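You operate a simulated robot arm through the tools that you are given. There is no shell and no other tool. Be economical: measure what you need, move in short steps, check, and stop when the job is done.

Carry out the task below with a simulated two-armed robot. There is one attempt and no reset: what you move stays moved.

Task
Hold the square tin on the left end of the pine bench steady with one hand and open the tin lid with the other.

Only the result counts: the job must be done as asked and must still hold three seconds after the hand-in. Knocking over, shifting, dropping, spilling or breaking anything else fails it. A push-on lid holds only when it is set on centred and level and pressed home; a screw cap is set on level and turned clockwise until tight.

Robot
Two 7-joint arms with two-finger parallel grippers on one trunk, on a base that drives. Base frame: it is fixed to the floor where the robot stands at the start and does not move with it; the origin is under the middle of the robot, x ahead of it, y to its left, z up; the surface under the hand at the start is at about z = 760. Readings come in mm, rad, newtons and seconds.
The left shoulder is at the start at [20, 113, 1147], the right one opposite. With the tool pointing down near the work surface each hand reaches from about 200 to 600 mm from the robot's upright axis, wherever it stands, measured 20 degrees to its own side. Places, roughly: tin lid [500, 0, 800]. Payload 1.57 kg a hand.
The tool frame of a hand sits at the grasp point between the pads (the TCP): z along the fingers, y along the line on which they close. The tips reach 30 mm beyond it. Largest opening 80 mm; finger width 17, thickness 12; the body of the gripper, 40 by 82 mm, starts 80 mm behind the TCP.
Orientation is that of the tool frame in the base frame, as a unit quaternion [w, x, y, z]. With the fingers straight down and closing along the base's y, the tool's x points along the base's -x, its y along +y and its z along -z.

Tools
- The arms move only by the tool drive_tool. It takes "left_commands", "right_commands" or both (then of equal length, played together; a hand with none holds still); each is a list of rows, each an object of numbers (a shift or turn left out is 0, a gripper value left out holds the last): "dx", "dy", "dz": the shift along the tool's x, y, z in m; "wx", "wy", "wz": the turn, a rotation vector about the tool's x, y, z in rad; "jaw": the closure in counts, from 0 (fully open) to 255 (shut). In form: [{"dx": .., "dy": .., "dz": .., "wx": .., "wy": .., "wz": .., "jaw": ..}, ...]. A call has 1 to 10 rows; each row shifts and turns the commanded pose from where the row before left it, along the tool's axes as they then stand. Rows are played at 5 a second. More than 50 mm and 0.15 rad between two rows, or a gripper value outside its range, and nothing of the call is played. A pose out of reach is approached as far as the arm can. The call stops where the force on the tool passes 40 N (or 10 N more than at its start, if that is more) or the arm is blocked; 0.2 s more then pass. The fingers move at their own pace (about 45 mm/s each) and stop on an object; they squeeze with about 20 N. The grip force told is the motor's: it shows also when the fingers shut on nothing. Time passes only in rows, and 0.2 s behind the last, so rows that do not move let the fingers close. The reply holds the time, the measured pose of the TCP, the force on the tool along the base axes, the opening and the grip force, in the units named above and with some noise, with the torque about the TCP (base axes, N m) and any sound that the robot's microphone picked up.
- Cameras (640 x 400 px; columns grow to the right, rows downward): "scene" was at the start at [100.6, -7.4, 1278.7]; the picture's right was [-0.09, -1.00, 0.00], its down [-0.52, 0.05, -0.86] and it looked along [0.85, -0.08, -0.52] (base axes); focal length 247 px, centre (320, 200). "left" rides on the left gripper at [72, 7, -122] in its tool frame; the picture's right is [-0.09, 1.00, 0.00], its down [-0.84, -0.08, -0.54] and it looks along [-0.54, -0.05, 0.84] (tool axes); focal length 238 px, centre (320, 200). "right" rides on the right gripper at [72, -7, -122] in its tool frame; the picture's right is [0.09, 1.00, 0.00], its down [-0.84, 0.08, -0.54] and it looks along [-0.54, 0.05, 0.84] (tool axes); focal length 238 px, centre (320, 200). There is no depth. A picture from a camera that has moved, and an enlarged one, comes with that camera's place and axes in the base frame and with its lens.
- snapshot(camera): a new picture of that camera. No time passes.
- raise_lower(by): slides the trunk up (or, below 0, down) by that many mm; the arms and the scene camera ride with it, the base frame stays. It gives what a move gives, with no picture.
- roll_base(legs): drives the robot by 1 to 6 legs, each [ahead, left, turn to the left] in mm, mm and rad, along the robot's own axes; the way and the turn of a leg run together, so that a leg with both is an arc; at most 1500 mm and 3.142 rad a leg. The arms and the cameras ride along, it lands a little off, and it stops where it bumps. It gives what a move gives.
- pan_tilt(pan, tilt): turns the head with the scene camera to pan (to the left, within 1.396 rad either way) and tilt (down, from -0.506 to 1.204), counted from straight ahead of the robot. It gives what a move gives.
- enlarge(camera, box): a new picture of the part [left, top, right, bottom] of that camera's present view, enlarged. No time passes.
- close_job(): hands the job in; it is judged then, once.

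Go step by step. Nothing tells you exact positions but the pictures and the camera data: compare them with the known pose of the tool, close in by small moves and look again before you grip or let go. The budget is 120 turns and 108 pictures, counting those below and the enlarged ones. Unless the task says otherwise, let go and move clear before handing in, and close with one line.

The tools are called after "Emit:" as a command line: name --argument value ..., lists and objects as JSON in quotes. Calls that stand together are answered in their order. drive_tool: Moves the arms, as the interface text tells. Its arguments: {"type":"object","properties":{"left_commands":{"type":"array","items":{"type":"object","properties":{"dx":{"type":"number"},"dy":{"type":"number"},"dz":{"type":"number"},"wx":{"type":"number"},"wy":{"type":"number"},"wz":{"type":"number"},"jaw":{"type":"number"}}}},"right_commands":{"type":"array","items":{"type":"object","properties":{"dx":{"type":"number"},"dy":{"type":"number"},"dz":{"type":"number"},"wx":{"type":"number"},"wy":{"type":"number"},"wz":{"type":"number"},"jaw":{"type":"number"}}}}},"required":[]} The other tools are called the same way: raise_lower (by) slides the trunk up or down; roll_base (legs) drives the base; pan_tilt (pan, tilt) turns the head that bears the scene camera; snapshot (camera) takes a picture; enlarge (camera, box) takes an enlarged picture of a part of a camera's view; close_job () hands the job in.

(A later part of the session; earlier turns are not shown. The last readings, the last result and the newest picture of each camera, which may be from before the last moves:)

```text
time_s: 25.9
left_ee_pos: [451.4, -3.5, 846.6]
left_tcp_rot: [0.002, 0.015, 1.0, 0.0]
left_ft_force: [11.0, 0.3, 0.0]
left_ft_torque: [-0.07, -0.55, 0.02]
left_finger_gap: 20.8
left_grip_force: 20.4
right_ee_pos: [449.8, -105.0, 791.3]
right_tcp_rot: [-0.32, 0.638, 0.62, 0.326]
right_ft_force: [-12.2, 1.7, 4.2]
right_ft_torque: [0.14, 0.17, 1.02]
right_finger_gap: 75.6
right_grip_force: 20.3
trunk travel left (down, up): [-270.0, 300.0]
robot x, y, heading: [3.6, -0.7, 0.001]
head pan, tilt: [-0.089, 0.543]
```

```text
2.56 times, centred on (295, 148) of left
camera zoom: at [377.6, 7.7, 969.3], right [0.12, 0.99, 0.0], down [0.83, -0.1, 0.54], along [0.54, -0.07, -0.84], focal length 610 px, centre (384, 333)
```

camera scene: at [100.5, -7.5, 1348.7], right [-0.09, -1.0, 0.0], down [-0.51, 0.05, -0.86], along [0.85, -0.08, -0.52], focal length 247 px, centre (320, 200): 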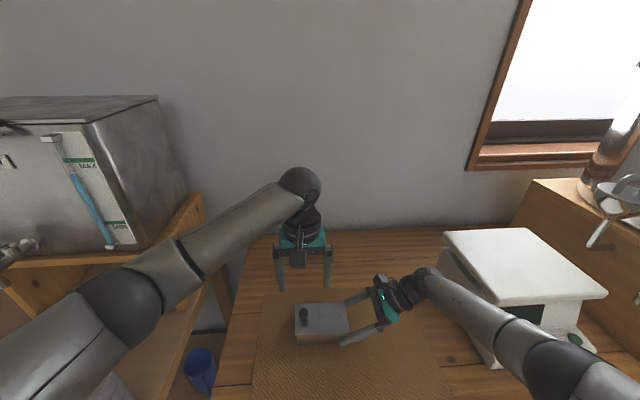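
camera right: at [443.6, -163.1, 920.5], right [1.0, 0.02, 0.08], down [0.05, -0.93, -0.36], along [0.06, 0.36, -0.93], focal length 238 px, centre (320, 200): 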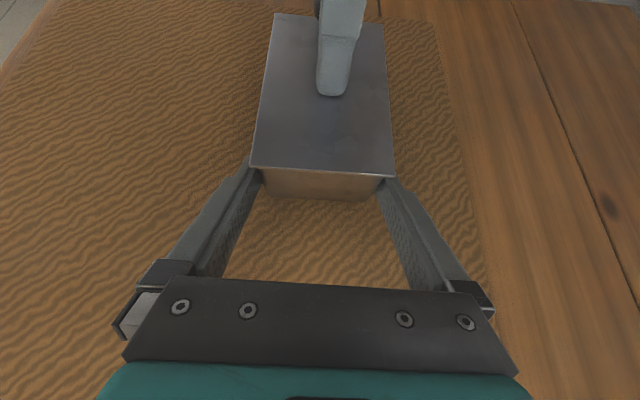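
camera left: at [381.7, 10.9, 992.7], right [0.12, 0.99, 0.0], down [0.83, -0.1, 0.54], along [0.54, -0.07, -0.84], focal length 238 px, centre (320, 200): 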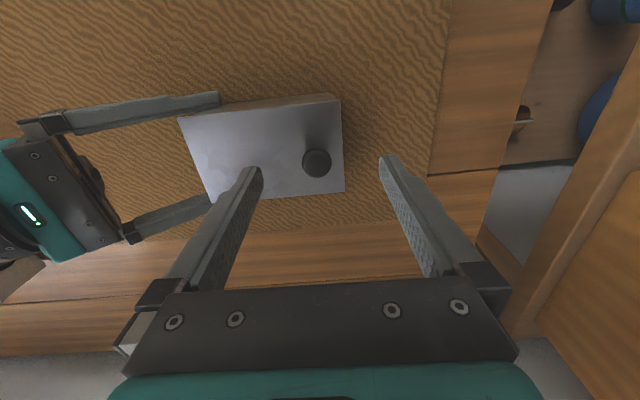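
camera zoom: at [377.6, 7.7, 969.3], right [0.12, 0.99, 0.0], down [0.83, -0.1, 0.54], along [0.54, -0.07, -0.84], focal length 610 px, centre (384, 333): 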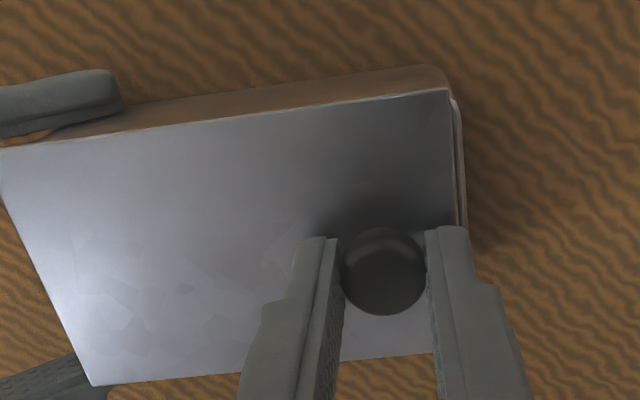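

The rim now shows at the +y end, so this is a sliding lid that opens toward −y, and my right hand is in its way. I'll swap roles: the left hand will hold the body at the +y end and the right hand will draw the knob toward −y. First the left hand lets go of the knob and moves clear.

Emit:
drive_tool --left_commands '[{"dx": -0.004, "jaw": 150}, {"jaw": 60}, {"jaw": 0}, {}, {"dz": -0.03}, {"dz": -0.04}, {"dz": -0.045}, {"dz": -0.045}, {"dy": 0.045, "dz": -0.01}, {"dy": 0.045}]'

Emit:
drive_tool --left_commands '[{"dy": 0.04, "wz": -0.145}, {"dy": 0.04, "wz": -0.145}, {"wz": -0.145}, {"wz": -0.145}, {"wz": -0.145}, {"wz": -0.145}, {"wz": -0.145}, {"wz": -0.145}, {"wz": -0.145}, {"wz": -0.145}]'

Emit:
snapshot --camera "scene"

Emit:
snapshot --camera "left"

```text
time_s: 28.1
left_ee_pos: [458.5, 87.4, 1016.4]
left_tcp_rot: [0.0, 0.016, 1.0, 0.0]
left_ft_force: [-0.8, 0.0, 0.2]
left_ft_torque: [-0.04, -0.01, 0.0]
left_finger_gap: 80.0
left_grip_force: 0.1
right_ee_pos: [453.0, -106.1, 790.8]
right_tcp_rot: [-0.317, 0.64, 0.619, 0.328]
right_ft_force: [-0.5, 0.6, 1.4]
right_ft_torque: [-0.28, 0.03, 0.02]
right_finger_gap: 74.8
right_grip_force: 19.5
trunk travel left (down, up): [-270.0, 300.0]
robot x, y, heading: [0.3, 2.0, 0.002]
head pan, tilt: [-0.089, 0.543]
```

```text
time_s: 30.3
left_ee_pos: [454.5, 166.7, 1017.0]
left_tcp_rot: [0.0, -0.653, 0.757, -0.001]
left_ft_force: [-0.4, 0.7, -0.6]
left_ft_torque: [0.01, -0.01, -0.04]
left_finger_gap: 80.0
left_grip_force: 0.1
right_ee_pos: [451.8, -105.9, 790.8]
right_tcp_rot: [-0.317, 0.639, 0.619, 0.328]
right_ft_force: [-0.7, -0.2, 0.1]
right_ft_torque: [-0.22, 0.01, 0.01]
right_finger_gap: 74.8
right_grip_force: 20.4
trunk travel left (down, up): [-270.0, 300.0]
robot x, y, heading: [-0.5, 0.2, 0.003]
head pan, tilt: [-0.089, 0.543]
```

```text
68 pictures are left
camera scene: at [100.9, -7.5, 1348.7], right [-0.09, -1.0, 0.0], down [-0.52, 0.05, -0.86], along [0.85, -0.08, -0.52], focal length 247 px, centre (320, 200)
```

scene: 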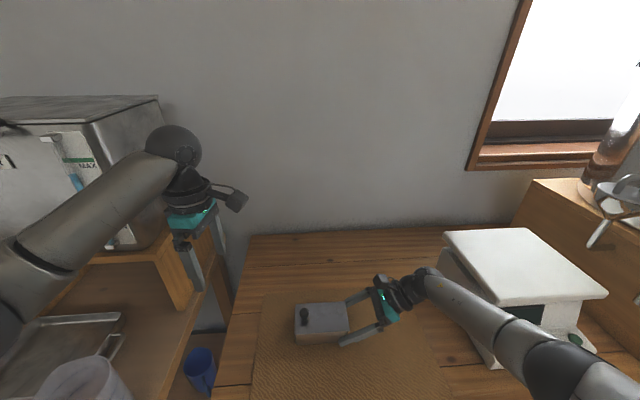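

```text
67 pictures are left
camera left: at [436.0, 99.0, 1138.5], right [-0.97, 0.24, 0.0], down [0.2, 0.82, 0.54], along [0.13, 0.53, -0.84], focal length 238 px, centre (320, 200)
```

left: 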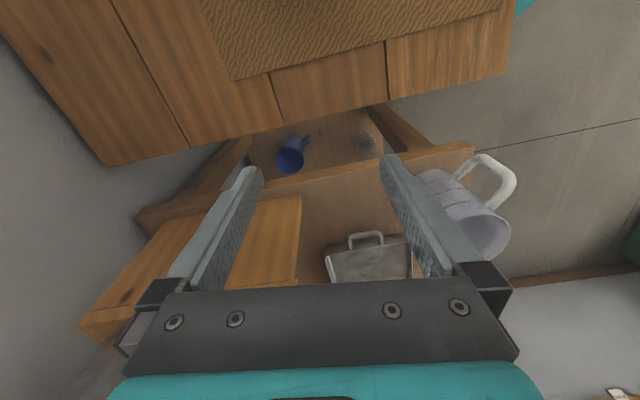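

The left hand has to turn nearer the tin to keep clear of the stand. I'll finish the yaw, move it back toward y 60 and tilt it 45°.

Emit:
drive_tool --left_commands '[{"wz": -0.121}, {"dx": 0.036}, {"dx": 0.036}, {"dx": 0.036}, {"wy": 0.13}, {"wy": 0.13}, {"wy": 0.13}, {"wy": 0.13}, {"wy": 0.13}, {"wy": 0.135}]'

Emit:
snapshot --camera "scene"

Emit:
snapshot --camera "left"

```text
time_s: 32.5
left_ee_pos: [450.8, 58.7, 1015.2]
left_tcp_rot: [-0.276, -0.643, 0.663, -0.267]
left_ft_force: [0.0, -0.4, -1.0]
left_ft_torque: [0.04, 0.0, -0.02]
left_finger_gap: 79.9
left_grip_force: 0.0
right_ee_pos: [452.0, -106.5, 790.6]
right_tcp_rot: [-0.317, 0.639, 0.619, 0.328]
right_ft_force: [-0.9, 0.5, 0.8]
right_ft_torque: [-0.29, -0.01, 0.0]
right_finger_gap: 75.2
right_grip_force: 19.8
trunk travel left (down, up): [-270.0, 300.0]
robot x, y, heading: [-1.3, 0.8, -0.003]
head pan, tilt: [-0.089, 0.543]
```

```text
66 pictures are left
camera scene: at [100.9, -7.3, 1348.7], right [-0.09, -1.0, 0.0], down [-0.52, 0.05, -0.86], along [0.85, -0.08, -0.52], focal length 247 px, centre (320, 200)
```

scene: 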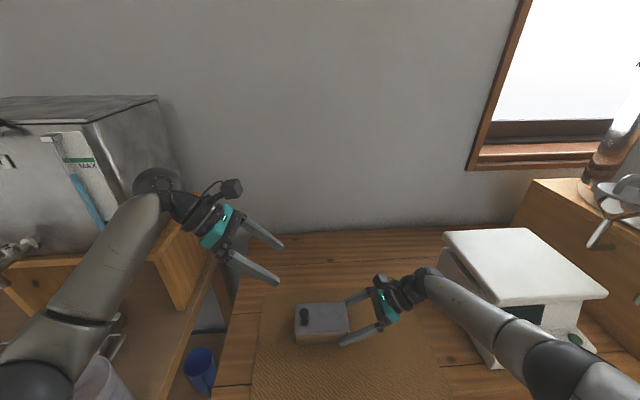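

```text
65 pictures are left
camera left: at [443.2, 96.0, 1153.4], right [-0.99, 0.1, -0.07], down [0.11, 0.97, -0.21], along [0.04, -0.22, -0.98], focal length 238 px, centre (320, 200)
```

left: 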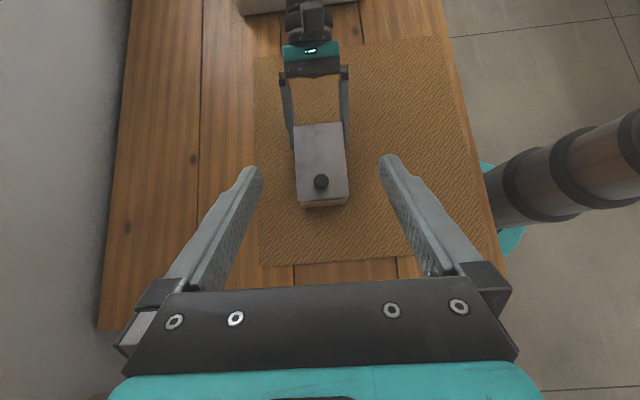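

The left elbow may come near the pitcher (rim at about (310, 300, 950)) when the hand lowers, so I'd rather work with the trunk higher. First the right hand releases the body and backs out along its slant.

Emit:
drive_tool --right_commands '[{"jaw": 120}, {"jaw": 0}, {"jaw": 0}, {"dz": -0.02}, {"dz": -0.03}, {"dz": -0.04}, {"dx": 0.035, "dz": -0.025}, {"dx": 0.035, "dz": -0.025}]'

Emit:
raise_lower --by 80

Emit:
snapshot --camera "scene"

Emit:
snapshot --camera "left"

```text
time_s: 34.3
left_ee_pos: [448.6, 58.4, 1016.7]
left_tcp_rot: [-0.274, -0.644, 0.662, -0.267]
left_ft_force: [0.3, -0.5, 0.4]
left_ft_torque: [0.0, -0.01, -0.01]
left_finger_gap: 80.1
left_grip_force: 0.0
right_ee_pos: [449.6, -180.1, 925.4]
right_tcp_rot: [-0.317, 0.64, 0.619, 0.328]
right_ft_force: [0.5, 0.4, -0.7]
right_ft_torque: [-0.03, -0.03, -0.04]
right_finger_gap: 80.1
right_grip_force: 0.1
trunk travel left (down, up): [-270.0, 300.0]
robot x, y, heading: [-2.8, 1.6, -0.005]
head pan, tilt: [-0.089, 0.543]
```

```text
time_s: 35.5
left_ee_pos: [450.2, 58.5, 1096.4]
left_tcp_rot: [-0.274, -0.644, 0.663, -0.266]
left_ft_force: [0.3, 0.1, -0.6]
left_ft_torque: [0.02, 0.04, 0.04]
left_finger_gap: 79.9
left_grip_force: 0.1
right_ee_pos: [449.7, -179.9, 1004.6]
right_tcp_rot: [-0.317, 0.639, 0.619, 0.328]
right_ft_force: [0.4, 0.0, -0.6]
right_ft_torque: [0.0, 0.02, 0.0]
right_finger_gap: 80.1
right_grip_force: 0.1
trunk travel left (down, up): [-350.0, 220.0]
robot x, y, heading: [-1.7, 3.1, -0.001]
head pan, tilt: [-0.089, 0.543]
```

```text
64 pictures are left
camera scene: at [100.7, -7.5, 1428.6], right [-0.09, -1.0, 0.0], down [-0.52, 0.05, -0.86], along [0.85, -0.08, -0.52], focal length 247 px, centre (320, 200)
```

scene: 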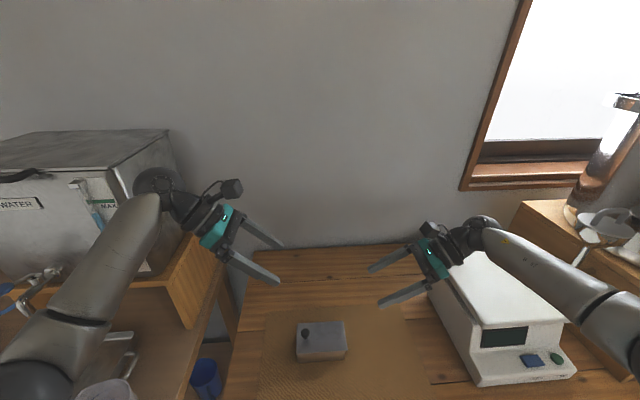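

```text
63 pictures are left
camera left: at [443.2, 95.6, 1233.4], right [-0.99, 0.1, -0.06], down [0.11, 0.97, -0.21], along [0.04, -0.21, -0.98], focal length 238 px, centre (320, 200)
```

left: 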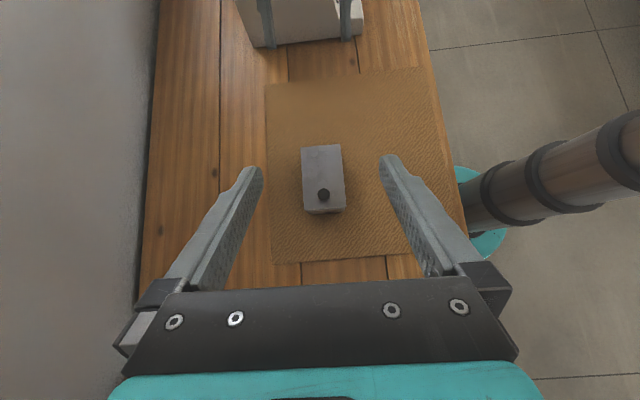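

Both hands are clear. I'll measure the +y end of the tin again.

Emit:
enlarge --camera "left" --box '[280, 135, 370, 225]'

Emit:
enlarge --camera "scene" --box '[280, 305, 370, 370]'

```text
4.44 times, centred on (325, 180) of left
camera zoom: at [443.2, 95.6, 1233.4], right [-0.99, 0.1, -0.06], down [0.11, 0.97, -0.21], along [0.04, -0.21, -0.98], focal length 1059 px, centre (298, 289)
```

zoom: 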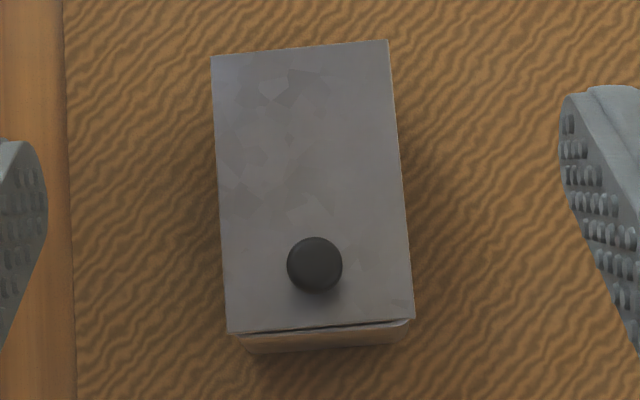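

```text
6.15 times, centred on (325, 338) of scene
camera zoom: at [100.7, -7.5, 1428.6], right [-0.09, -1.0, 0.0], down [-0.52, 0.05, -0.86], along [0.85, -0.08, -0.52], focal length 1522 px, centre (289, -646)
```

zoom: 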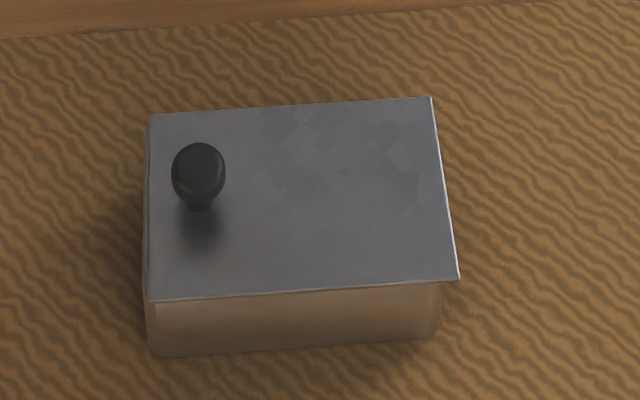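

The body's +y end is at about y 20 with the top near z 808, centred on x 452.5. I'll lower the left hand partway toward its standoff and check the elbow against the pitcher.

Emit:
drive_tool --left_commands '[{"dx": -0.0376, "dz": 0.0278, "dy": -0.0007}, {"dx": -0.0376, "dz": 0.0278, "dy": -0.0007}, {"dx": -0.0376, "dz": 0.0278, "dy": -0.0007}, {}]'

Emit:
pan_tilt --pan 0.5 --tilt 0.7

Emit:
snapshot --camera "scene"

Emit:
snapshot --camera "right"

```text
time_s: 36.5
left_ee_pos: [452.5, 78.0, 957.7]
left_tcp_rot: [-0.275, -0.643, 0.663, -0.267]
left_ft_force: [0.1, 0.3, -0.6]
left_ft_torque: [-0.01, 0.0, -0.02]
left_finger_gap: 79.8
left_grip_force: 0.0
right_ee_pos: [449.9, -179.3, 1005.3]
right_tcp_rot: [-0.316, 0.64, 0.619, 0.328]
right_ft_force: [-0.4, -0.4, -0.1]
right_ft_torque: [0.02, 0.01, -0.01]
right_finger_gap: 80.2
right_grip_force: 0.0
trunk travel left (down, up): [-350.0, 220.0]
robot x, y, heading: [0.4, -1.5, -0.004]
head pan, tilt: [-0.089, 0.543]
```

```text
time_s: 37.5
left_ee_pos: [451.9, 78.2, 959.1]
left_tcp_rot: [-0.274, -0.644, 0.663, -0.266]
left_ft_force: [0.0, -1.0, -0.3]
left_ft_torque: [-0.01, 0.04, 0.03]
left_finger_gap: 79.7
left_grip_force: 0.0
right_ee_pos: [449.3, -179.4, 1004.4]
right_tcp_rot: [-0.317, 0.64, 0.619, 0.328]
right_ft_force: [-0.4, -0.8, -0.7]
right_ft_torque: [0.01, 0.01, 0.0]
right_finger_gap: 80.1
right_grip_force: 0.0
trunk travel left (down, up): [-350.0, 220.0]
robot x, y, heading: [0.1, 2.5, 0.004]
head pan, tilt: [0.499, 0.7]
```

```text
60 pictures are left
camera scene: at [85.6, 41.2, 1415.0], right [0.48, -0.88, 0.0], down [-0.57, -0.31, -0.77], along [0.67, 0.37, -0.64], focal length 247 px, centre (320, 200)
```

scene: 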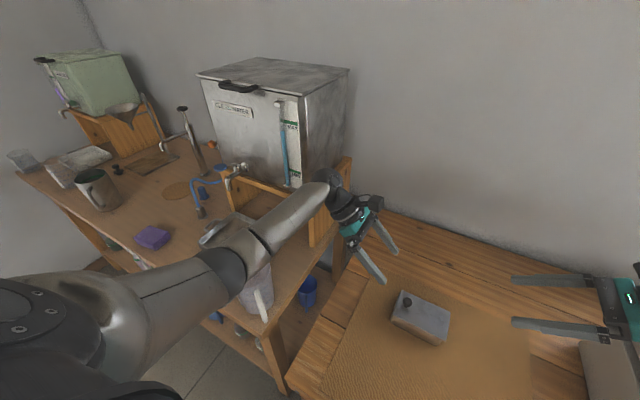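

```text
59 pictures are left
camera right: at [441.2, -236.8, 1134.1], right [1.0, 0.02, 0.08], down [0.05, -0.93, -0.36], along [0.06, 0.37, -0.93], focal length 238 px, centre (320, 200)
```

right: 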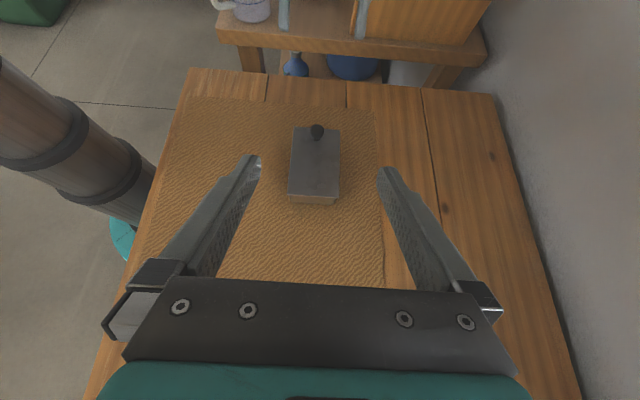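

The left forearm passes above the pitcher with moderate clearance. I'll raise the trunk by 40 mm more for safety, lower the hand to its standoff, and look again.

Emit:
raise_lower --by 40

Emit:
drive_tool --left_commands '[{"dx": -0.0338, "dz": 0.0245}, {"dx": -0.0338, "dz": 0.0245}, {"dx": -0.0338, "dz": 0.0245}, {}]'

Emit:
snapshot --camera "scene"

Emit:
snapshot --camera "left"

Emit:
snapshot --camera "right"

```text
time_s: 38.3
left_ee_pos: [451.6, 78.2, 998.8]
left_tcp_rot: [-0.274, -0.644, 0.663, -0.266]
left_ft_force: [0.8, -0.2, -0.3]
left_ft_torque: [0.04, -0.01, 0.01]
left_finger_gap: 80.2
left_grip_force: 0.0
right_ee_pos: [449.3, -179.8, 1043.6]
right_tcp_rot: [-0.318, 0.638, 0.62, 0.328]
right_ft_force: [-0.3, 0.0, -0.7]
right_ft_torque: [0.01, -0.01, -0.02]
right_finger_gap: 79.7
right_grip_force: 0.1
trunk travel left (down, up): [-390.0, 180.0]
robot x, y, heading: [1.9, -1.4, -0.002]
head pan, tilt: [0.499, 0.7]
```

```text
time_s: 39.3
left_ee_pos: [453.3, 96.8, 873.2]
left_tcp_rot: [-0.274, -0.643, 0.663, -0.267]
left_ft_force: [0.0, 0.4, -0.6]
left_ft_torque: [0.01, 0.01, 0.05]
left_finger_gap: 80.0
left_grip_force: 0.0
right_ee_pos: [449.9, -179.2, 1045.3]
right_tcp_rot: [-0.317, 0.639, 0.619, 0.328]
right_ft_force: [0.8, -0.5, 0.7]
right_ft_torque: [-0.01, 0.0, 0.01]
right_finger_gap: 80.0
right_grip_force: 0.1
trunk travel left (down, up): [-390.0, 180.0]
robot x, y, heading: [1.2, 0.2, -0.001]
head pan, tilt: [0.499, 0.7]
```

```text
58 pictures are left
camera scene: at [85.4, 41.4, 1455.0], right [0.48, -0.88, 0.0], down [-0.57, -0.31, -0.77], along [0.67, 0.37, -0.64], focal length 247 px, centre (320, 200)
```

scene: 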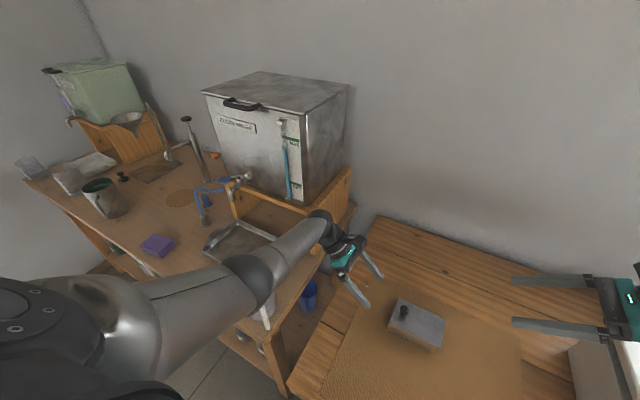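

```text
57 pictures are left
camera left: at [446.5, 134.6, 1010.8], right [-0.99, 0.1, -0.07], down [0.11, 0.97, -0.21], along [0.04, -0.21, -0.98], focal length 238 px, centre (320, 200)
```

left: 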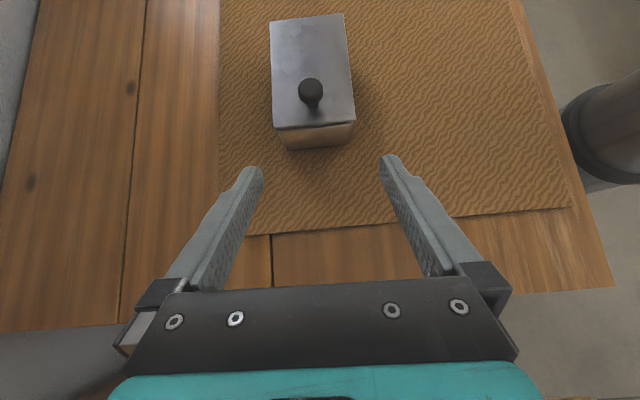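

```text
56 pictures are left
camera right: at [441.0, -236.7, 1174.2], right [1.0, 0.02, 0.08], down [0.05, -0.93, -0.36], along [0.06, 0.37, -0.93], focal length 238 px, centre (320, 200)
```

right: 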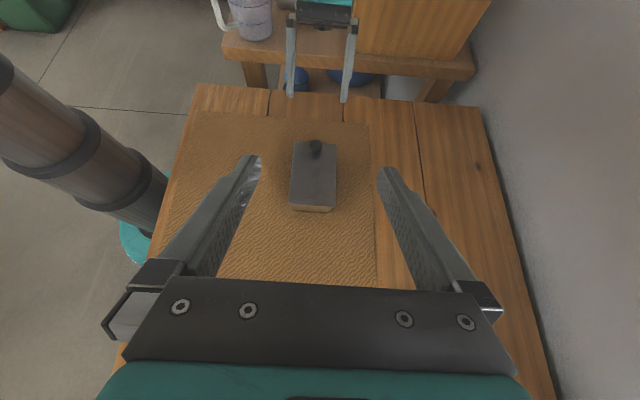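

The lid's +y end is at y 21 and the body's at about 24. I'll go in 70 mm along the slant and check.

Emit:
drive_tool --left_commands '[{"dx": -0.006, "dy": -0.001, "dz": 0.02}, {"dz": 0.025}, {"dz": 0.025}, {}]'

Emit:
enlarge --camera "left" --box '[220, 80, 420, 215]'

Emit:
snapshot --camera "scene"

```text
time_s: 40.3
left_ee_pos: [443.0, 49.3, 826.8]
left_tcp_rot: [-0.274, -0.644, 0.663, -0.266]
left_ft_force: [-1.7, 0.9, 0.6]
left_ft_torque: [0.03, -0.02, 0.05]
left_finger_gap: 79.6
left_grip_force: 0.0
left hand out of reach, approached as far as the arm can: row 3
right_ee_pos: [449.9, -179.6, 1044.1]
right_tcp_rot: [-0.317, 0.639, 0.62, 0.328]
right_ft_force: [0.2, -0.2, 0.3]
right_ft_torque: [0.01, -0.02, -0.01]
right_finger_gap: 79.9
right_grip_force: 0.0
trunk travel left (down, up): [-390.0, 180.0]
robot x, y, heading: [3.9, -2.0, 0.001]
head pan, tilt: [0.499, 0.7]
```

```text
2.96 times, centred on (320, 148) of left
camera zoom: at [436.4, 86.6, 963.1], right [-0.99, 0.1, -0.07], down [0.11, 0.97, -0.21], along [0.04, -0.21, -0.98], focal length 706 px, centre (320, 356)
```

zoom: 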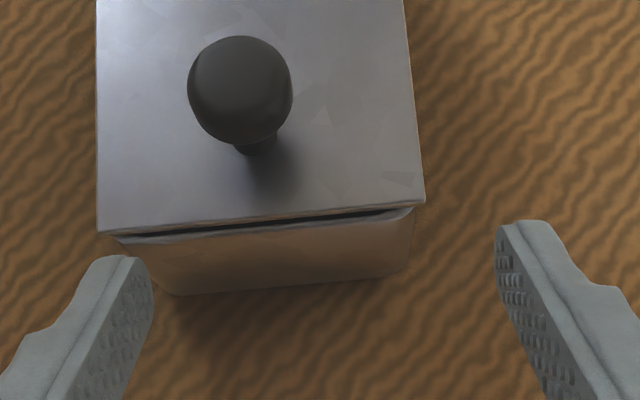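

```text
54 pictures are left
camera scene: at [86.0, 41.2, 1454.9], right [0.48, -0.88, 0.0], down [-0.57, -0.31, -0.76], along [0.67, 0.37, -0.64], focal length 247 px, centre (320, 200)
```

scene: 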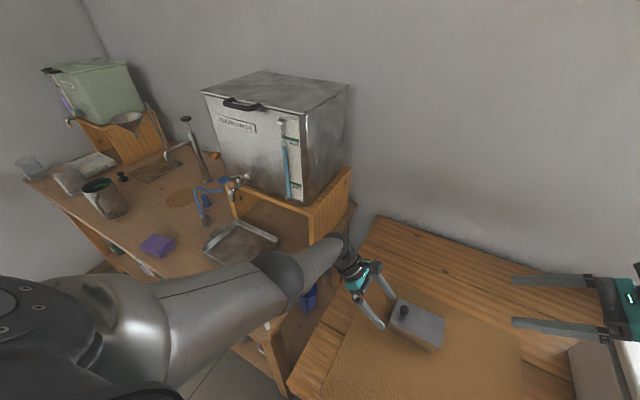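

The left arm is about 10 mm short of reach at this trunk height. I'll back out and up, lower the trunk by 50 mm, and come back in.

Emit:
drive_tool --left_commands '[{"dz": -0.025}, {"dz": -0.025}, {"dz": -0.02}, {"dx": 0.0354, "dz": -0.0354}, {}]'

Emit:
raise_lower --by -50

Emit:
snapshot --camera "scene"

Emit:
snapshot --camera "right"

```text
time_s: 41.5
left_ee_pos: [443.3, 98.5, 925.6]
left_tcp_rot: [-0.275, -0.644, 0.663, -0.266]
left_ft_force: [1.2, 0.5, 0.5]
left_ft_torque: [-0.02, -0.03, 0.04]
left_finger_gap: 80.3
left_grip_force: 0.1
right_ee_pos: [449.9, -180.1, 1044.3]
right_tcp_rot: [-0.317, 0.639, 0.619, 0.329]
right_ft_force: [0.8, 0.7, 1.0]
right_ft_torque: [0.0, 0.0, -0.02]
right_finger_gap: 79.5
right_grip_force: 0.0
trunk travel left (down, up): [-390.0, 180.0]
robot x, y, heading: [-0.6, 1.6, 0.0]
head pan, tilt: [0.499, 0.7]
```

```text
time_s: 42.4
left_ee_pos: [442.5, 97.7, 875.4]
left_tcp_rot: [-0.275, -0.643, 0.663, -0.266]
left_ft_force: [0.2, 0.1, 0.6]
left_ft_torque: [-0.04, -0.01, 0.0]
left_finger_gap: 79.9
left_grip_force: 0.0
right_ee_pos: [449.2, -180.6, 994.8]
right_tcp_rot: [-0.317, 0.639, 0.619, 0.328]
right_ft_force: [-0.6, -0.3, -0.5]
right_ft_torque: [0.01, 0.01, 0.0]
right_finger_gap: 79.9
right_grip_force: 0.1
trunk travel left (down, up): [-340.0, 230.0]
robot x, y, heading: [2.0, -0.0, -0.005]
head pan, tilt: [0.499, 0.7]
```

```text
53 pictures are left
camera scene: at [85.4, 41.3, 1405.0], right [0.48, -0.88, 0.0], down [-0.57, -0.31, -0.77], along [0.67, 0.37, -0.64], focal length 247 px, centre (320, 200)
```

scene: 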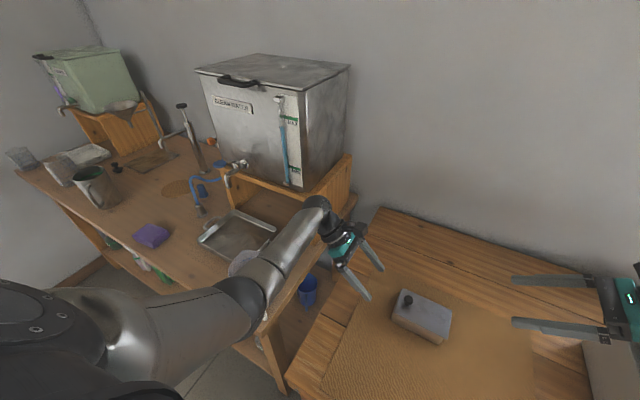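

```text
52 pictures are left
camera right: at [441.0, -236.8, 1124.2], right [1.0, 0.02, 0.08], down [0.05, -0.93, -0.36], along [0.06, 0.37, -0.93], focal length 238 px, centre (320, 200)
```

right: 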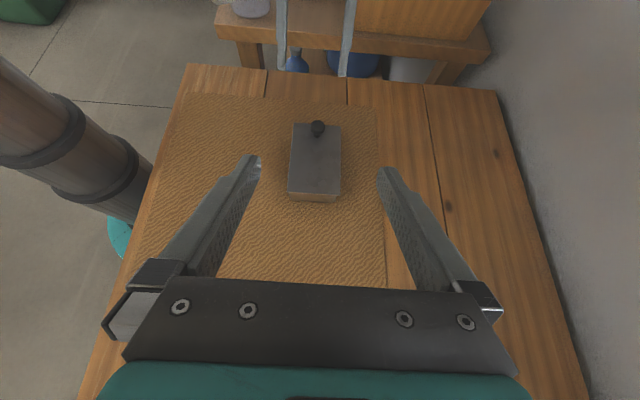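

The forearm stays well above the pitcher. I'll realign x and come in 70 mm again.

Emit:
drive_tool --left_commands '[{"dx": -0.007, "dy": -0.0119, "dz": 0.02}, {"dz": 0.025}, {"dz": 0.025}, {}]'

Emit:
enlarge --camera "left" --box '[220, 80, 420, 215]'

Emit:
snapshot --camera "scene"

```text
time_s: 43.4
left_ee_pos: [455.4, 52.6, 820.5]
left_tcp_rot: [-0.275, -0.643, 0.663, -0.266]
left_ft_force: [-0.1, -0.3, -0.6]
left_ft_torque: [0.03, 0.0, 0.01]
left_finger_gap: 79.9
left_grip_force: 0.1
right_ee_pos: [449.4, -178.5, 994.3]
right_tcp_rot: [-0.318, 0.639, 0.62, 0.328]
right_ft_force: [0.3, 0.7, 0.3]
right_ft_torque: [-0.01, -0.01, 0.0]
right_finger_gap: 79.8
right_grip_force: 0.0
trunk travel left (down, up): [-340.0, 230.0]
robot x, y, heading: [3.0, -1.2, -0.001]
head pan, tilt: [0.499, 0.7]
```

```text
2.96 times, centred on (320, 148) of left
camera zoom: at [448.3, 90.6, 957.2], right [-0.99, 0.1, -0.07], down [0.11, 0.97, -0.21], along [0.04, -0.21, -0.98], focal length 706 px, centre (320, 356)
```

zoom: 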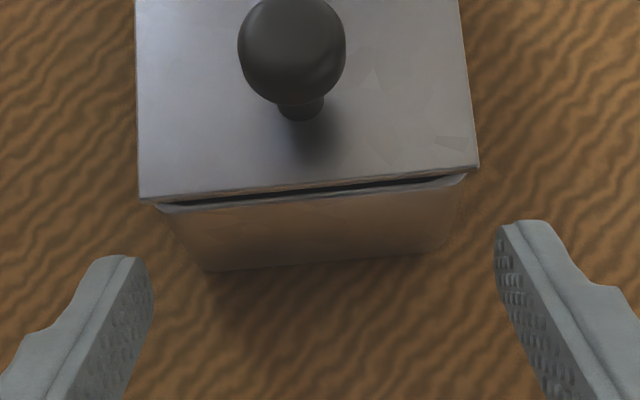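

```text
50 pictures are left
camera scene: at [85.5, 41.4, 1405.0], right [0.48, -0.88, 0.0], down [-0.57, -0.31, -0.76], along [0.67, 0.37, -0.64], focal length 247 px, centre (320, 200)
```

scene: 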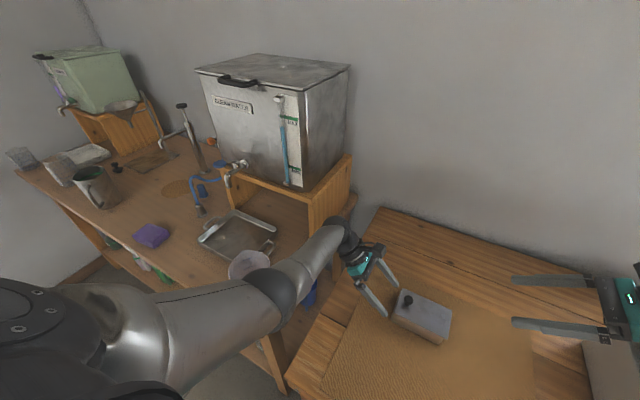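

Alignment is good to about 1 mm. I'll go the last 38 mm in small steps.

Emit:
drive_tool --left_commands '[{"dy": -0.001, "dz": 0.01}, {"dz": 0.01}, {"dz": 0.008}, {"dz": 0.006}, {}]'

Emit:
enlarge --camera "left" --box '[220, 80, 420, 215]'

Emit:
enlarge --camera "scene" --box '[340, 240, 470, 360]'

```text
time_s: 44.6
left_ee_pos: [452.3, 30.1, 795.6]
left_tcp_rot: [-0.274, -0.644, 0.662, -0.267]
left_ft_force: [0.0, -0.2, 0.1]
left_ft_torque: [-0.01, -0.04, 0.02]
left_finger_gap: 79.9
left_grip_force: 0.1
right_ee_pos: [450.5, -179.1, 994.8]
right_tcp_rot: [-0.317, 0.639, 0.619, 0.329]
right_ft_force: [0.3, -0.6, 0.5]
right_ft_torque: [-0.04, -0.02, 0.0]
right_finger_gap: 79.9
right_grip_force: 0.2
trunk travel left (down, up): [-340.0, 230.0]
robot x, y, heading: [1.7, 0.1, 0.0]
head pan, tilt: [0.499, 0.7]
```

```text
2.96 times, centred on (320, 148) of left
camera zoom: at [446.7, 66.3, 933.8], right [-0.99, 0.09, -0.07], down [0.11, 0.97, -0.21], along [0.04, -0.21, -0.98], focal length 706 px, centre (320, 356)
```

zoom: 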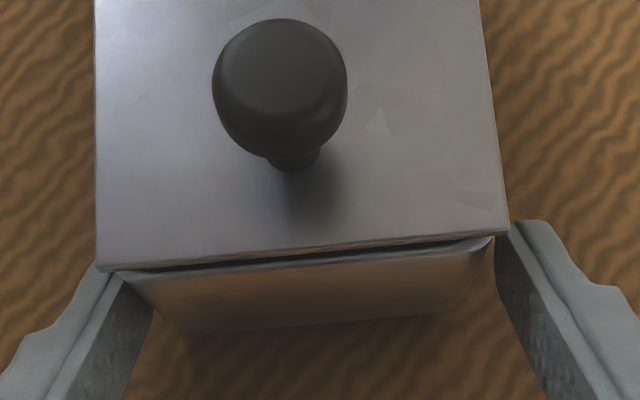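

```text
3.33 times, centred on (405, 300) of scene
camera zoom: at [85.6, 41.3, 1405.0], right [0.48, -0.88, 0.0], down [-0.57, -0.31, -0.76], along [0.67, 0.37, -0.64], focal length 824 px, centre (37, -133)
```

zoom: 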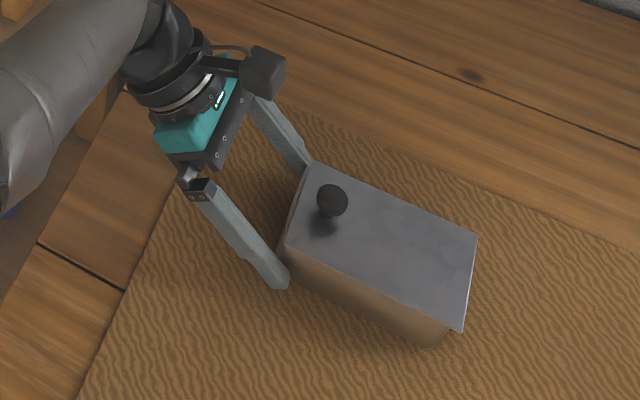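

The tips overlap the body by only about 10 mm and there is about 11 mm of room under the lid. I'll shift 8 mm horizontally toward the tin.

Emit:
drive_tool --left_commands '[{"dx": 0.0028, "dz": 0.0028}, {"dx": 0.0028, "dz": 0.0028}, {}]'

Emit:
enlarge --camera "left" --box '[220, 80, 420, 215]'

Emit:
enlarge --camera "scene" --box '[375, 275, 445, 340]'

```text
time_s: 45.4
left_ee_pos: [452.5, 20.7, 797.7]
left_tcp_rot: [-0.275, -0.644, 0.663, -0.267]
left_ft_force: [0.0, -0.3, -0.4]
left_ft_torque: [0.01, 0.01, 0.0]
left_finger_gap: 79.9
left_grip_force: 0.0
right_ee_pos: [449.8, -179.0, 995.0]
right_tcp_rot: [-0.317, 0.64, 0.619, 0.328]
right_ft_force: [0.4, -0.1, 0.1]
right_ft_torque: [-0.02, 0.0, -0.02]
right_finger_gap: 80.3
right_grip_force: 0.2
trunk travel left (down, up): [-340.0, 230.0]
robot x, y, heading: [1.3, -0.0, 0.005]
head pan, tilt: [0.499, 0.7]
```

```text
2.96 times, centred on (320, 148) of left
camera zoom: at [446.7, 57.6, 934.8], right [-0.99, 0.1, -0.06], down [0.11, 0.97, -0.21], along [0.04, -0.21, -0.98], focal length 706 px, centre (320, 356)
```

zoom: 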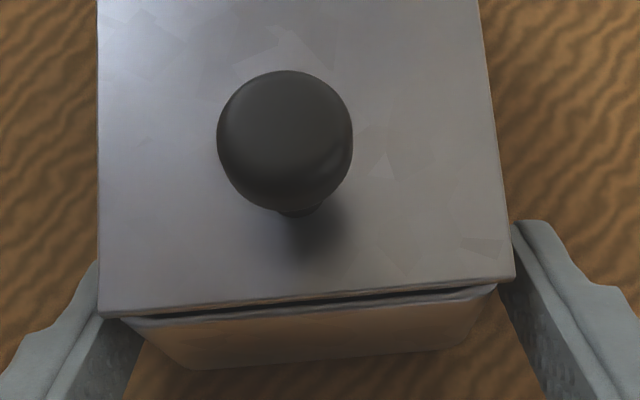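

```text
6.15 times, centred on (410, 308) of scene
camera zoom: at [85.6, 41.3, 1405.0], right [0.48, -0.88, 0.0], down [-0.57, -0.31, -0.76], along [0.67, 0.37, -0.64], focal length 1522 px, centre (-234, -462)
```

zoom: 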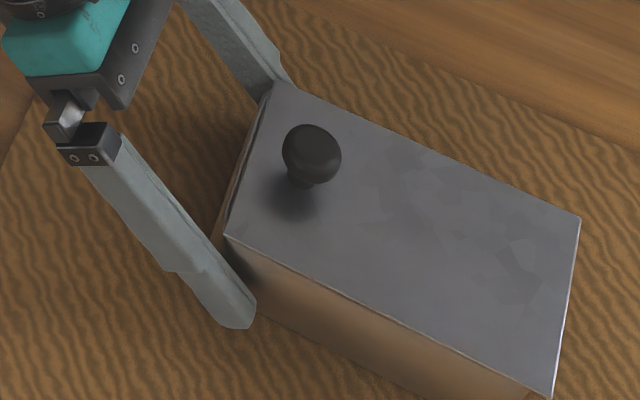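

The overlap is now good and the fingers are beneath the lid. I'll close the left hand on the body.

Emit:
drive_tool --left_commands '[{"jaw": 40}, {"jaw": 80}, {"jaw": 160}, {"jaw": 255}, {"jaw": 255}]'

Emit:
enlarge --camera "left" --box '[220, 80, 420, 215]'

Emit:
snapshot --camera "scene"

```text
time_s: 46.6
left_ee_pos: [453.8, 20.4, 797.4]
left_tcp_rot: [-0.275, -0.643, 0.663, -0.266]
left_ft_force: [1.2, 0.3, 0.6]
left_ft_torque: [-0.05, -0.17, 0.11]
left_finger_gap: 75.0
left_grip_force: 19.9
right_ee_pos: [449.5, -179.3, 994.9]
right_tcp_rot: [-0.316, 0.64, 0.619, 0.328]
right_ft_force: [0.4, 0.1, -0.2]
right_ft_torque: [0.01, 0.02, 0.0]
right_finger_gap: 79.8
right_grip_force: 0.0
trunk travel left (down, up): [-340.0, 230.0]
robot x, y, heading: [-0.7, 1.6, -0.0]
head pan, tilt: [0.499, 0.7]
```

```text
2.96 times, centred on (320, 148) of left
camera zoom: at [446.9, 57.7, 934.9], right [-0.99, 0.1, -0.07], down [0.11, 0.97, -0.21], along [0.04, -0.21, -0.98], focal length 706 px, centre (320, 356)
```

zoom: 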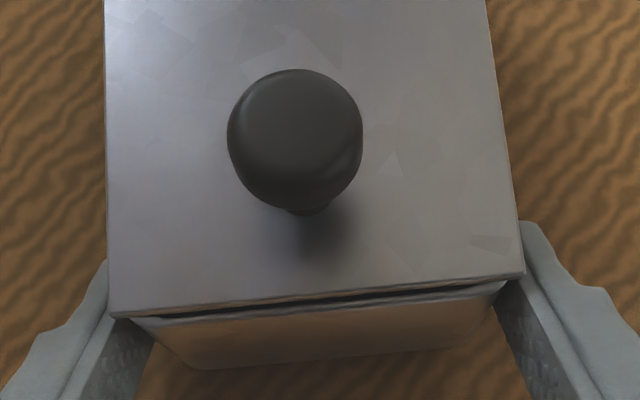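

```text
44 pictures are left
camera scene: at [85.6, 41.2, 1405.0], right [0.48, -0.88, 0.0], down [-0.57, -0.31, -0.76], along [0.67, 0.37, -0.64], focal length 247 px, centre (320, 200)
```

scene: 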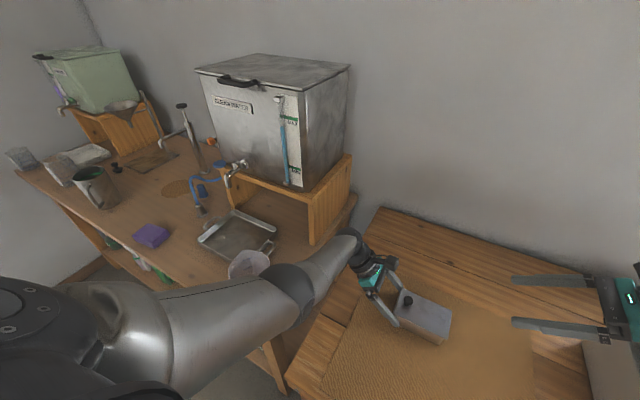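

The left hand holds the body firmly. I'll steepen the right hand to 50° and bring it to a standoff before the knob.

Emit:
drive_tool --right_commands '[{"wy": -0.125}, {"wy": -0.125}, {"dx": 0.0104, "dy": -0.0008, "dz": 0.0394}, {"dx": 0.0104, "dy": -0.0008, "dz": 0.0394}, {"dx": 0.0104, "dy": -0.0008, "dz": 0.0394}, {}]'

Emit:
pan_tilt --pan -0.089 --tilt 0.7

Emit:
snapshot --camera "right"

Emit:
snapshot --camera "scene"

```text
time_s: 48.0
left_ee_pos: [453.2, 21.5, 798.9]
left_tcp_rot: [-0.274, -0.644, 0.663, -0.267]
left_ft_force: [-0.5, 0.0, 2.0]
left_ft_torque: [-0.31, -0.19, 0.08]
left_finger_gap: 75.0
left_grip_force: 19.7
right_ee_pos: [450.0, -79.1, 922.0]
right_tcp_rot: [-0.237, 0.676, 0.654, 0.245]
right_ft_force: [-0.2, 0.3, -0.4]
right_ft_torque: [0.02, 0.01, -0.01]
right_finger_gap: 80.0
right_grip_force: 0.0
trunk travel left (down, up): [-340.0, 230.0]
robot x, y, heading: [0.1, 0.5, 0.004]
head pan, tilt: [0.499, 0.7]
```

```text
time_s: 49.0
left_ee_pos: [453.0, 20.2, 798.3]
left_tcp_rot: [-0.275, -0.644, 0.663, -0.267]
left_ft_force: [1.4, 0.4, 2.3]
left_ft_torque: [-0.35, -0.24, 0.13]
left_finger_gap: 74.9
left_grip_force: 20.4
right_ee_pos: [450.6, -80.0, 921.8]
right_tcp_rot: [-0.237, 0.675, 0.654, 0.246]
right_ft_force: [0.2, -0.4, 0.4]
right_ft_torque: [0.01, 0.01, 0.01]
right_finger_gap: 80.1
right_grip_force: 0.1
trunk travel left (down, up): [-340.0, 230.0]
robot x, y, heading: [4.1, 2.5, -0.0]
head pan, tilt: [-0.089, 0.7]
```

```text
43 pictures are left
camera right: at [443.2, -103.3, 1061.0], right [1.0, 0.04, 0.06], down [0.05, -0.99, -0.12], along [0.06, 0.12, -0.99], focal length 238 px, centre (320, 200)
```

right: 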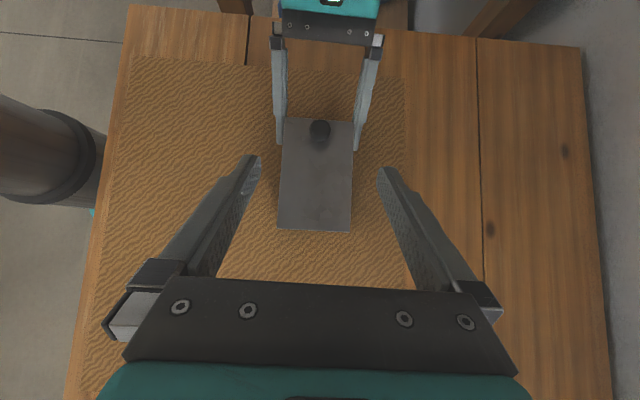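

```text
42 pictures are left
camera scene: at [95.4, -6.7, 1405.0], right [-0.09, -1.0, 0.0], down [-0.64, 0.06, -0.77], along [0.76, -0.07, -0.64], focal length 247 px, centre (320, 200)
```

scene: 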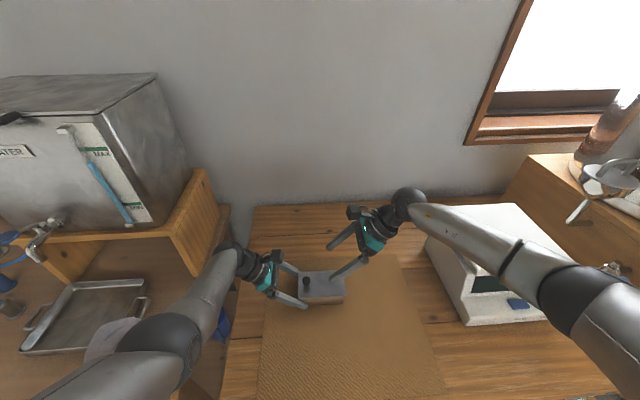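

The knob lies straight ahead along the right hand's axis. I'll go 65 mm in and check.

Emit:
drive_tool --right_commands '[{"dx": 0.0015, "dz": 0.02}, {"dz": 0.025}, {"dz": 0.02}, {}]'

Emit:
enlarge --camera "right" --box '[220, 80, 420, 215]'

Emit:
enlarge --camera "scene" --box '[270, 220, 390, 320]'

```text
time_s: 50.0
left_ee_pos: [453.3, 20.6, 798.6]
left_tcp_rot: [-0.274, -0.644, 0.663, -0.266]
left_ft_force: [-0.2, 0.5, 3.1]
left_ft_torque: [-0.19, -0.31, 0.06]
left_finger_gap: 74.9
left_grip_force: 19.8
right_ee_pos: [451.6, -37.0, 871.6]
right_tcp_rot: [-0.237, 0.676, 0.654, 0.245]
right_ft_force: [-0.1, 0.2, -0.2]
right_ft_torque: [-0.01, 0.01, -0.02]
right_finger_gap: 79.7
right_grip_force: 0.0
trunk travel left (down, up): [-340.0, 230.0]
robot x, y, heading: [-1.1, -0.6, -0.002]
head pan, tilt: [-0.089, 0.7]
```

```text
2.96 times, centred on (320, 148) of right
camera zoom: at [444.9, -60.6, 1011.5], right [1.0, 0.04, 0.06], down [0.05, -0.99, -0.12], along [0.06, 0.12, -0.99], focal length 706 px, centre (320, 356)
```

zoom: 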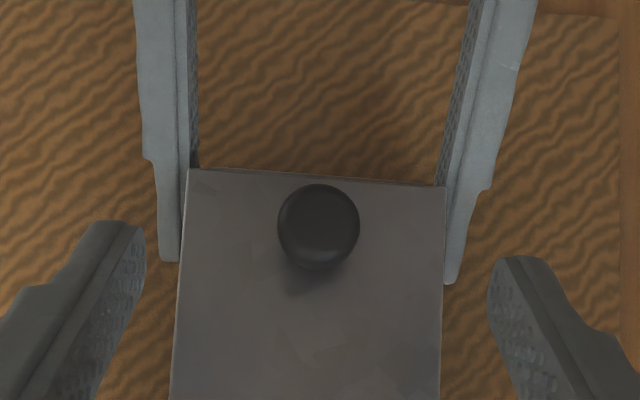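

```text
4.00 times, centred on (330, 270) of scene
camera zoom: at [95.4, -6.8, 1405.0], right [-0.09, -1.0, 0.0], down [-0.64, 0.06, -0.77], along [0.76, -0.07, -0.64], focal length 989 px, centre (280, -80)
```

zoom: 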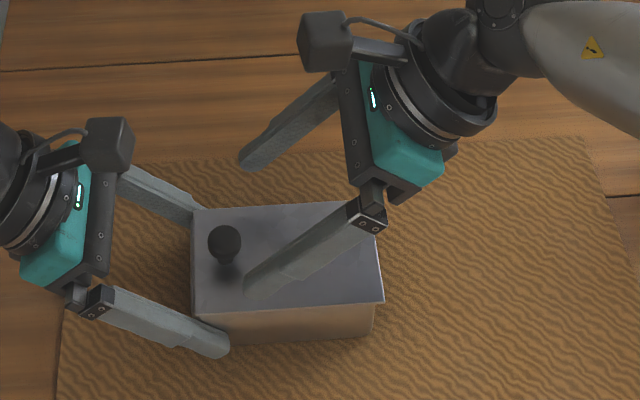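

Centred. I'll half-close the right hand, move the last 30 mm to the knob, and check before gripping.

Emit:
drive_tool --right_commands '[{"jaw": 110}, {"dx": -0.001, "dz": 0.01}, {"dz": 0.01}, {"dz": 0.009}, {}]'

Emit:
enlarge --camera "right" --box '[220, 80, 420, 215]'

Emit:
enlarge --camera "scene" --box '[270, 220, 390, 320]'

Emit:
enlarge --camera "left" --box '[220, 60, 420, 195]'

```text
time_s: 51.2
left_ee_pos: [453.5, 19.8, 796.5]
left_tcp_rot: [-0.274, -0.643, 0.663, -0.266]
left_ft_force: [0.4, 2.1, 3.1]
left_ft_torque: [-0.05, -0.26, 0.09]
left_finger_gap: 75.0
left_grip_force: 20.3
right_ee_pos: [451.7, -18.3, 852.9]
right_tcp_rot: [-0.238, 0.674, 0.654, 0.246]
right_ft_force: [-0.3, -0.1, 0.4]
right_ft_torque: [-0.02, -0.01, -0.01]
right_finger_gap: 45.3
right_grip_force: 0.1
trunk travel left (down, up): [-340.0, 230.0]
robot x, y, heading: [2.0, -2.5, -0.0]
head pan, tilt: [-0.089, 0.7]
```

```text
2.96 times, centred on (320, 148) of right
camera zoom: at [444.7, -42.4, 991.8], right [1.0, 0.04, 0.06], down [0.05, -0.99, -0.12], along [0.05, 0.12, -0.99], focal length 706 px, centre (320, 356)
```

zoom: 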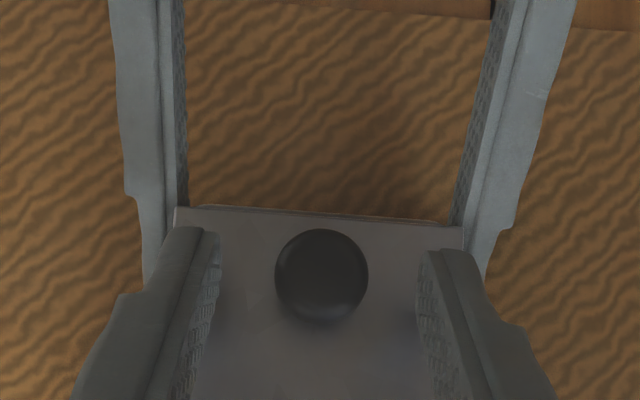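

```text
4.00 times, centred on (330, 270) of scene
camera zoom: at [95.4, -6.8, 1405.0], right [-0.09, -1.0, 0.0], down [-0.64, 0.06, -0.77], along [0.76, -0.07, -0.64], focal length 989 px, centre (280, -80)
```

zoom: 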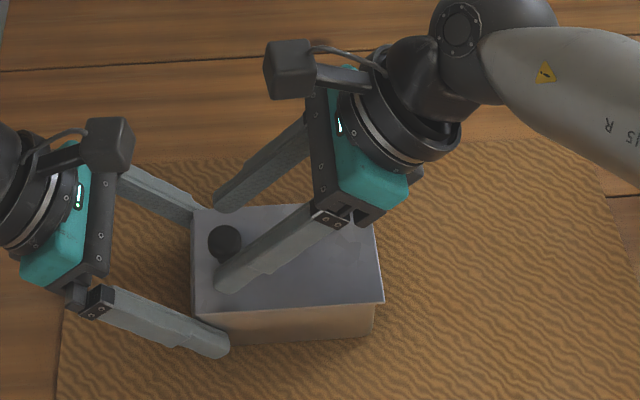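

```text
2.96 times, centred on (320, 128) of left
camera zoom: at [446.7, 57.9, 934.9], right [-0.99, 0.1, -0.07], down [0.11, 0.97, -0.21], along [0.04, -0.21, -0.98], focal length 706 px, centre (320, 415)
```

zoom: 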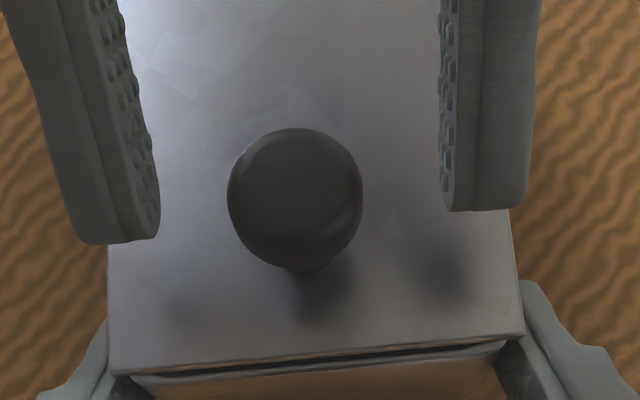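

The tips are at the knob. I'll go about 4 mm lower and close.

Emit:
drive_tool --right_commands '[{"dx": -0.001, "dz": 0.0044}, {"jaw": 150}, {"jaw": 200}, {"jaw": 255}, {"jaw": 255}, {}]'

Emit:
enlarge --camera "right" --box '[220, 80, 420, 215]'

Emit:
enlarge --camera "left" --box '[220, 60, 420, 195]'

```text
time_s: 52.6
left_ee_pos: [453.0, 20.2, 798.5]
left_tcp_rot: [-0.274, -0.644, 0.663, -0.267]
left_ft_force: [1.1, 2.1, 3.4]
left_ft_torque: [0.02, -0.24, 0.16]
left_finger_gap: 74.8
left_grip_force: 20.2
right_ee_pos: [452.9, -15.8, 847.3]
right_tcp_rot: [-0.236, 0.675, 0.653, 0.247]
right_ft_force: [-0.5, -0.9, -0.7]
right_ft_torque: [-0.06, -0.01, -0.01]
right_finger_gap: 20.9
right_grip_force: 19.6
trunk travel left (down, up): [-340.0, 230.0]
robot x, y, heading: [2.5, 3.2, 0.003]
head pan, tilt: [-0.089, 0.7]
```

```text
2.96 times, centred on (320, 148) of right
camera zoom: at [445.2, -40.5, 987.7], right [1.0, 0.04, 0.06], down [0.05, -0.99, -0.12], along [0.06, 0.12, -0.99], focal length 706 px, centre (320, 356)
```

zoom: 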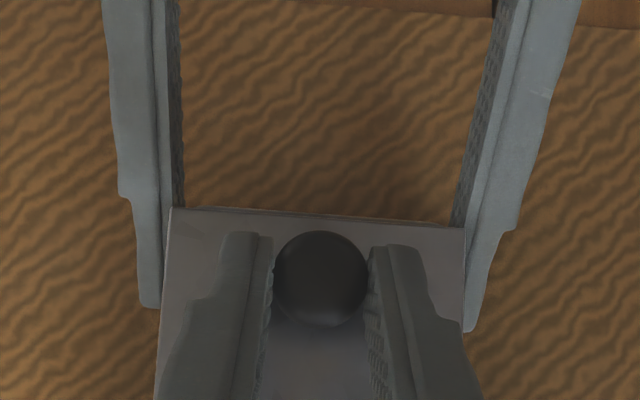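

```text
2.96 times, centred on (320, 128) of left
camera zoom: at [446.7, 57.9, 934.9], right [-0.99, 0.1, -0.07], down [0.11, 0.97, -0.21], along [0.04, -0.21, -0.98], focal length 706 px, centre (320, 415)
```

zoom: 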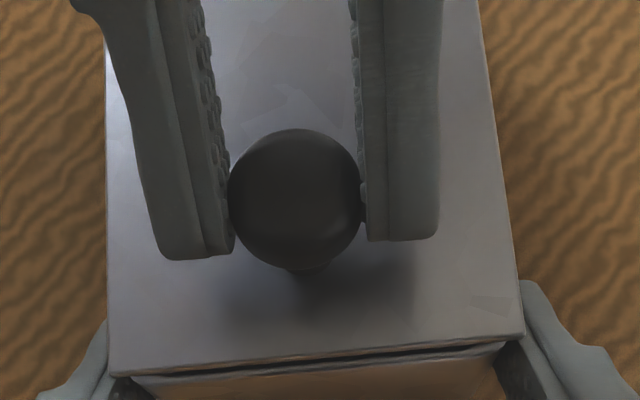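

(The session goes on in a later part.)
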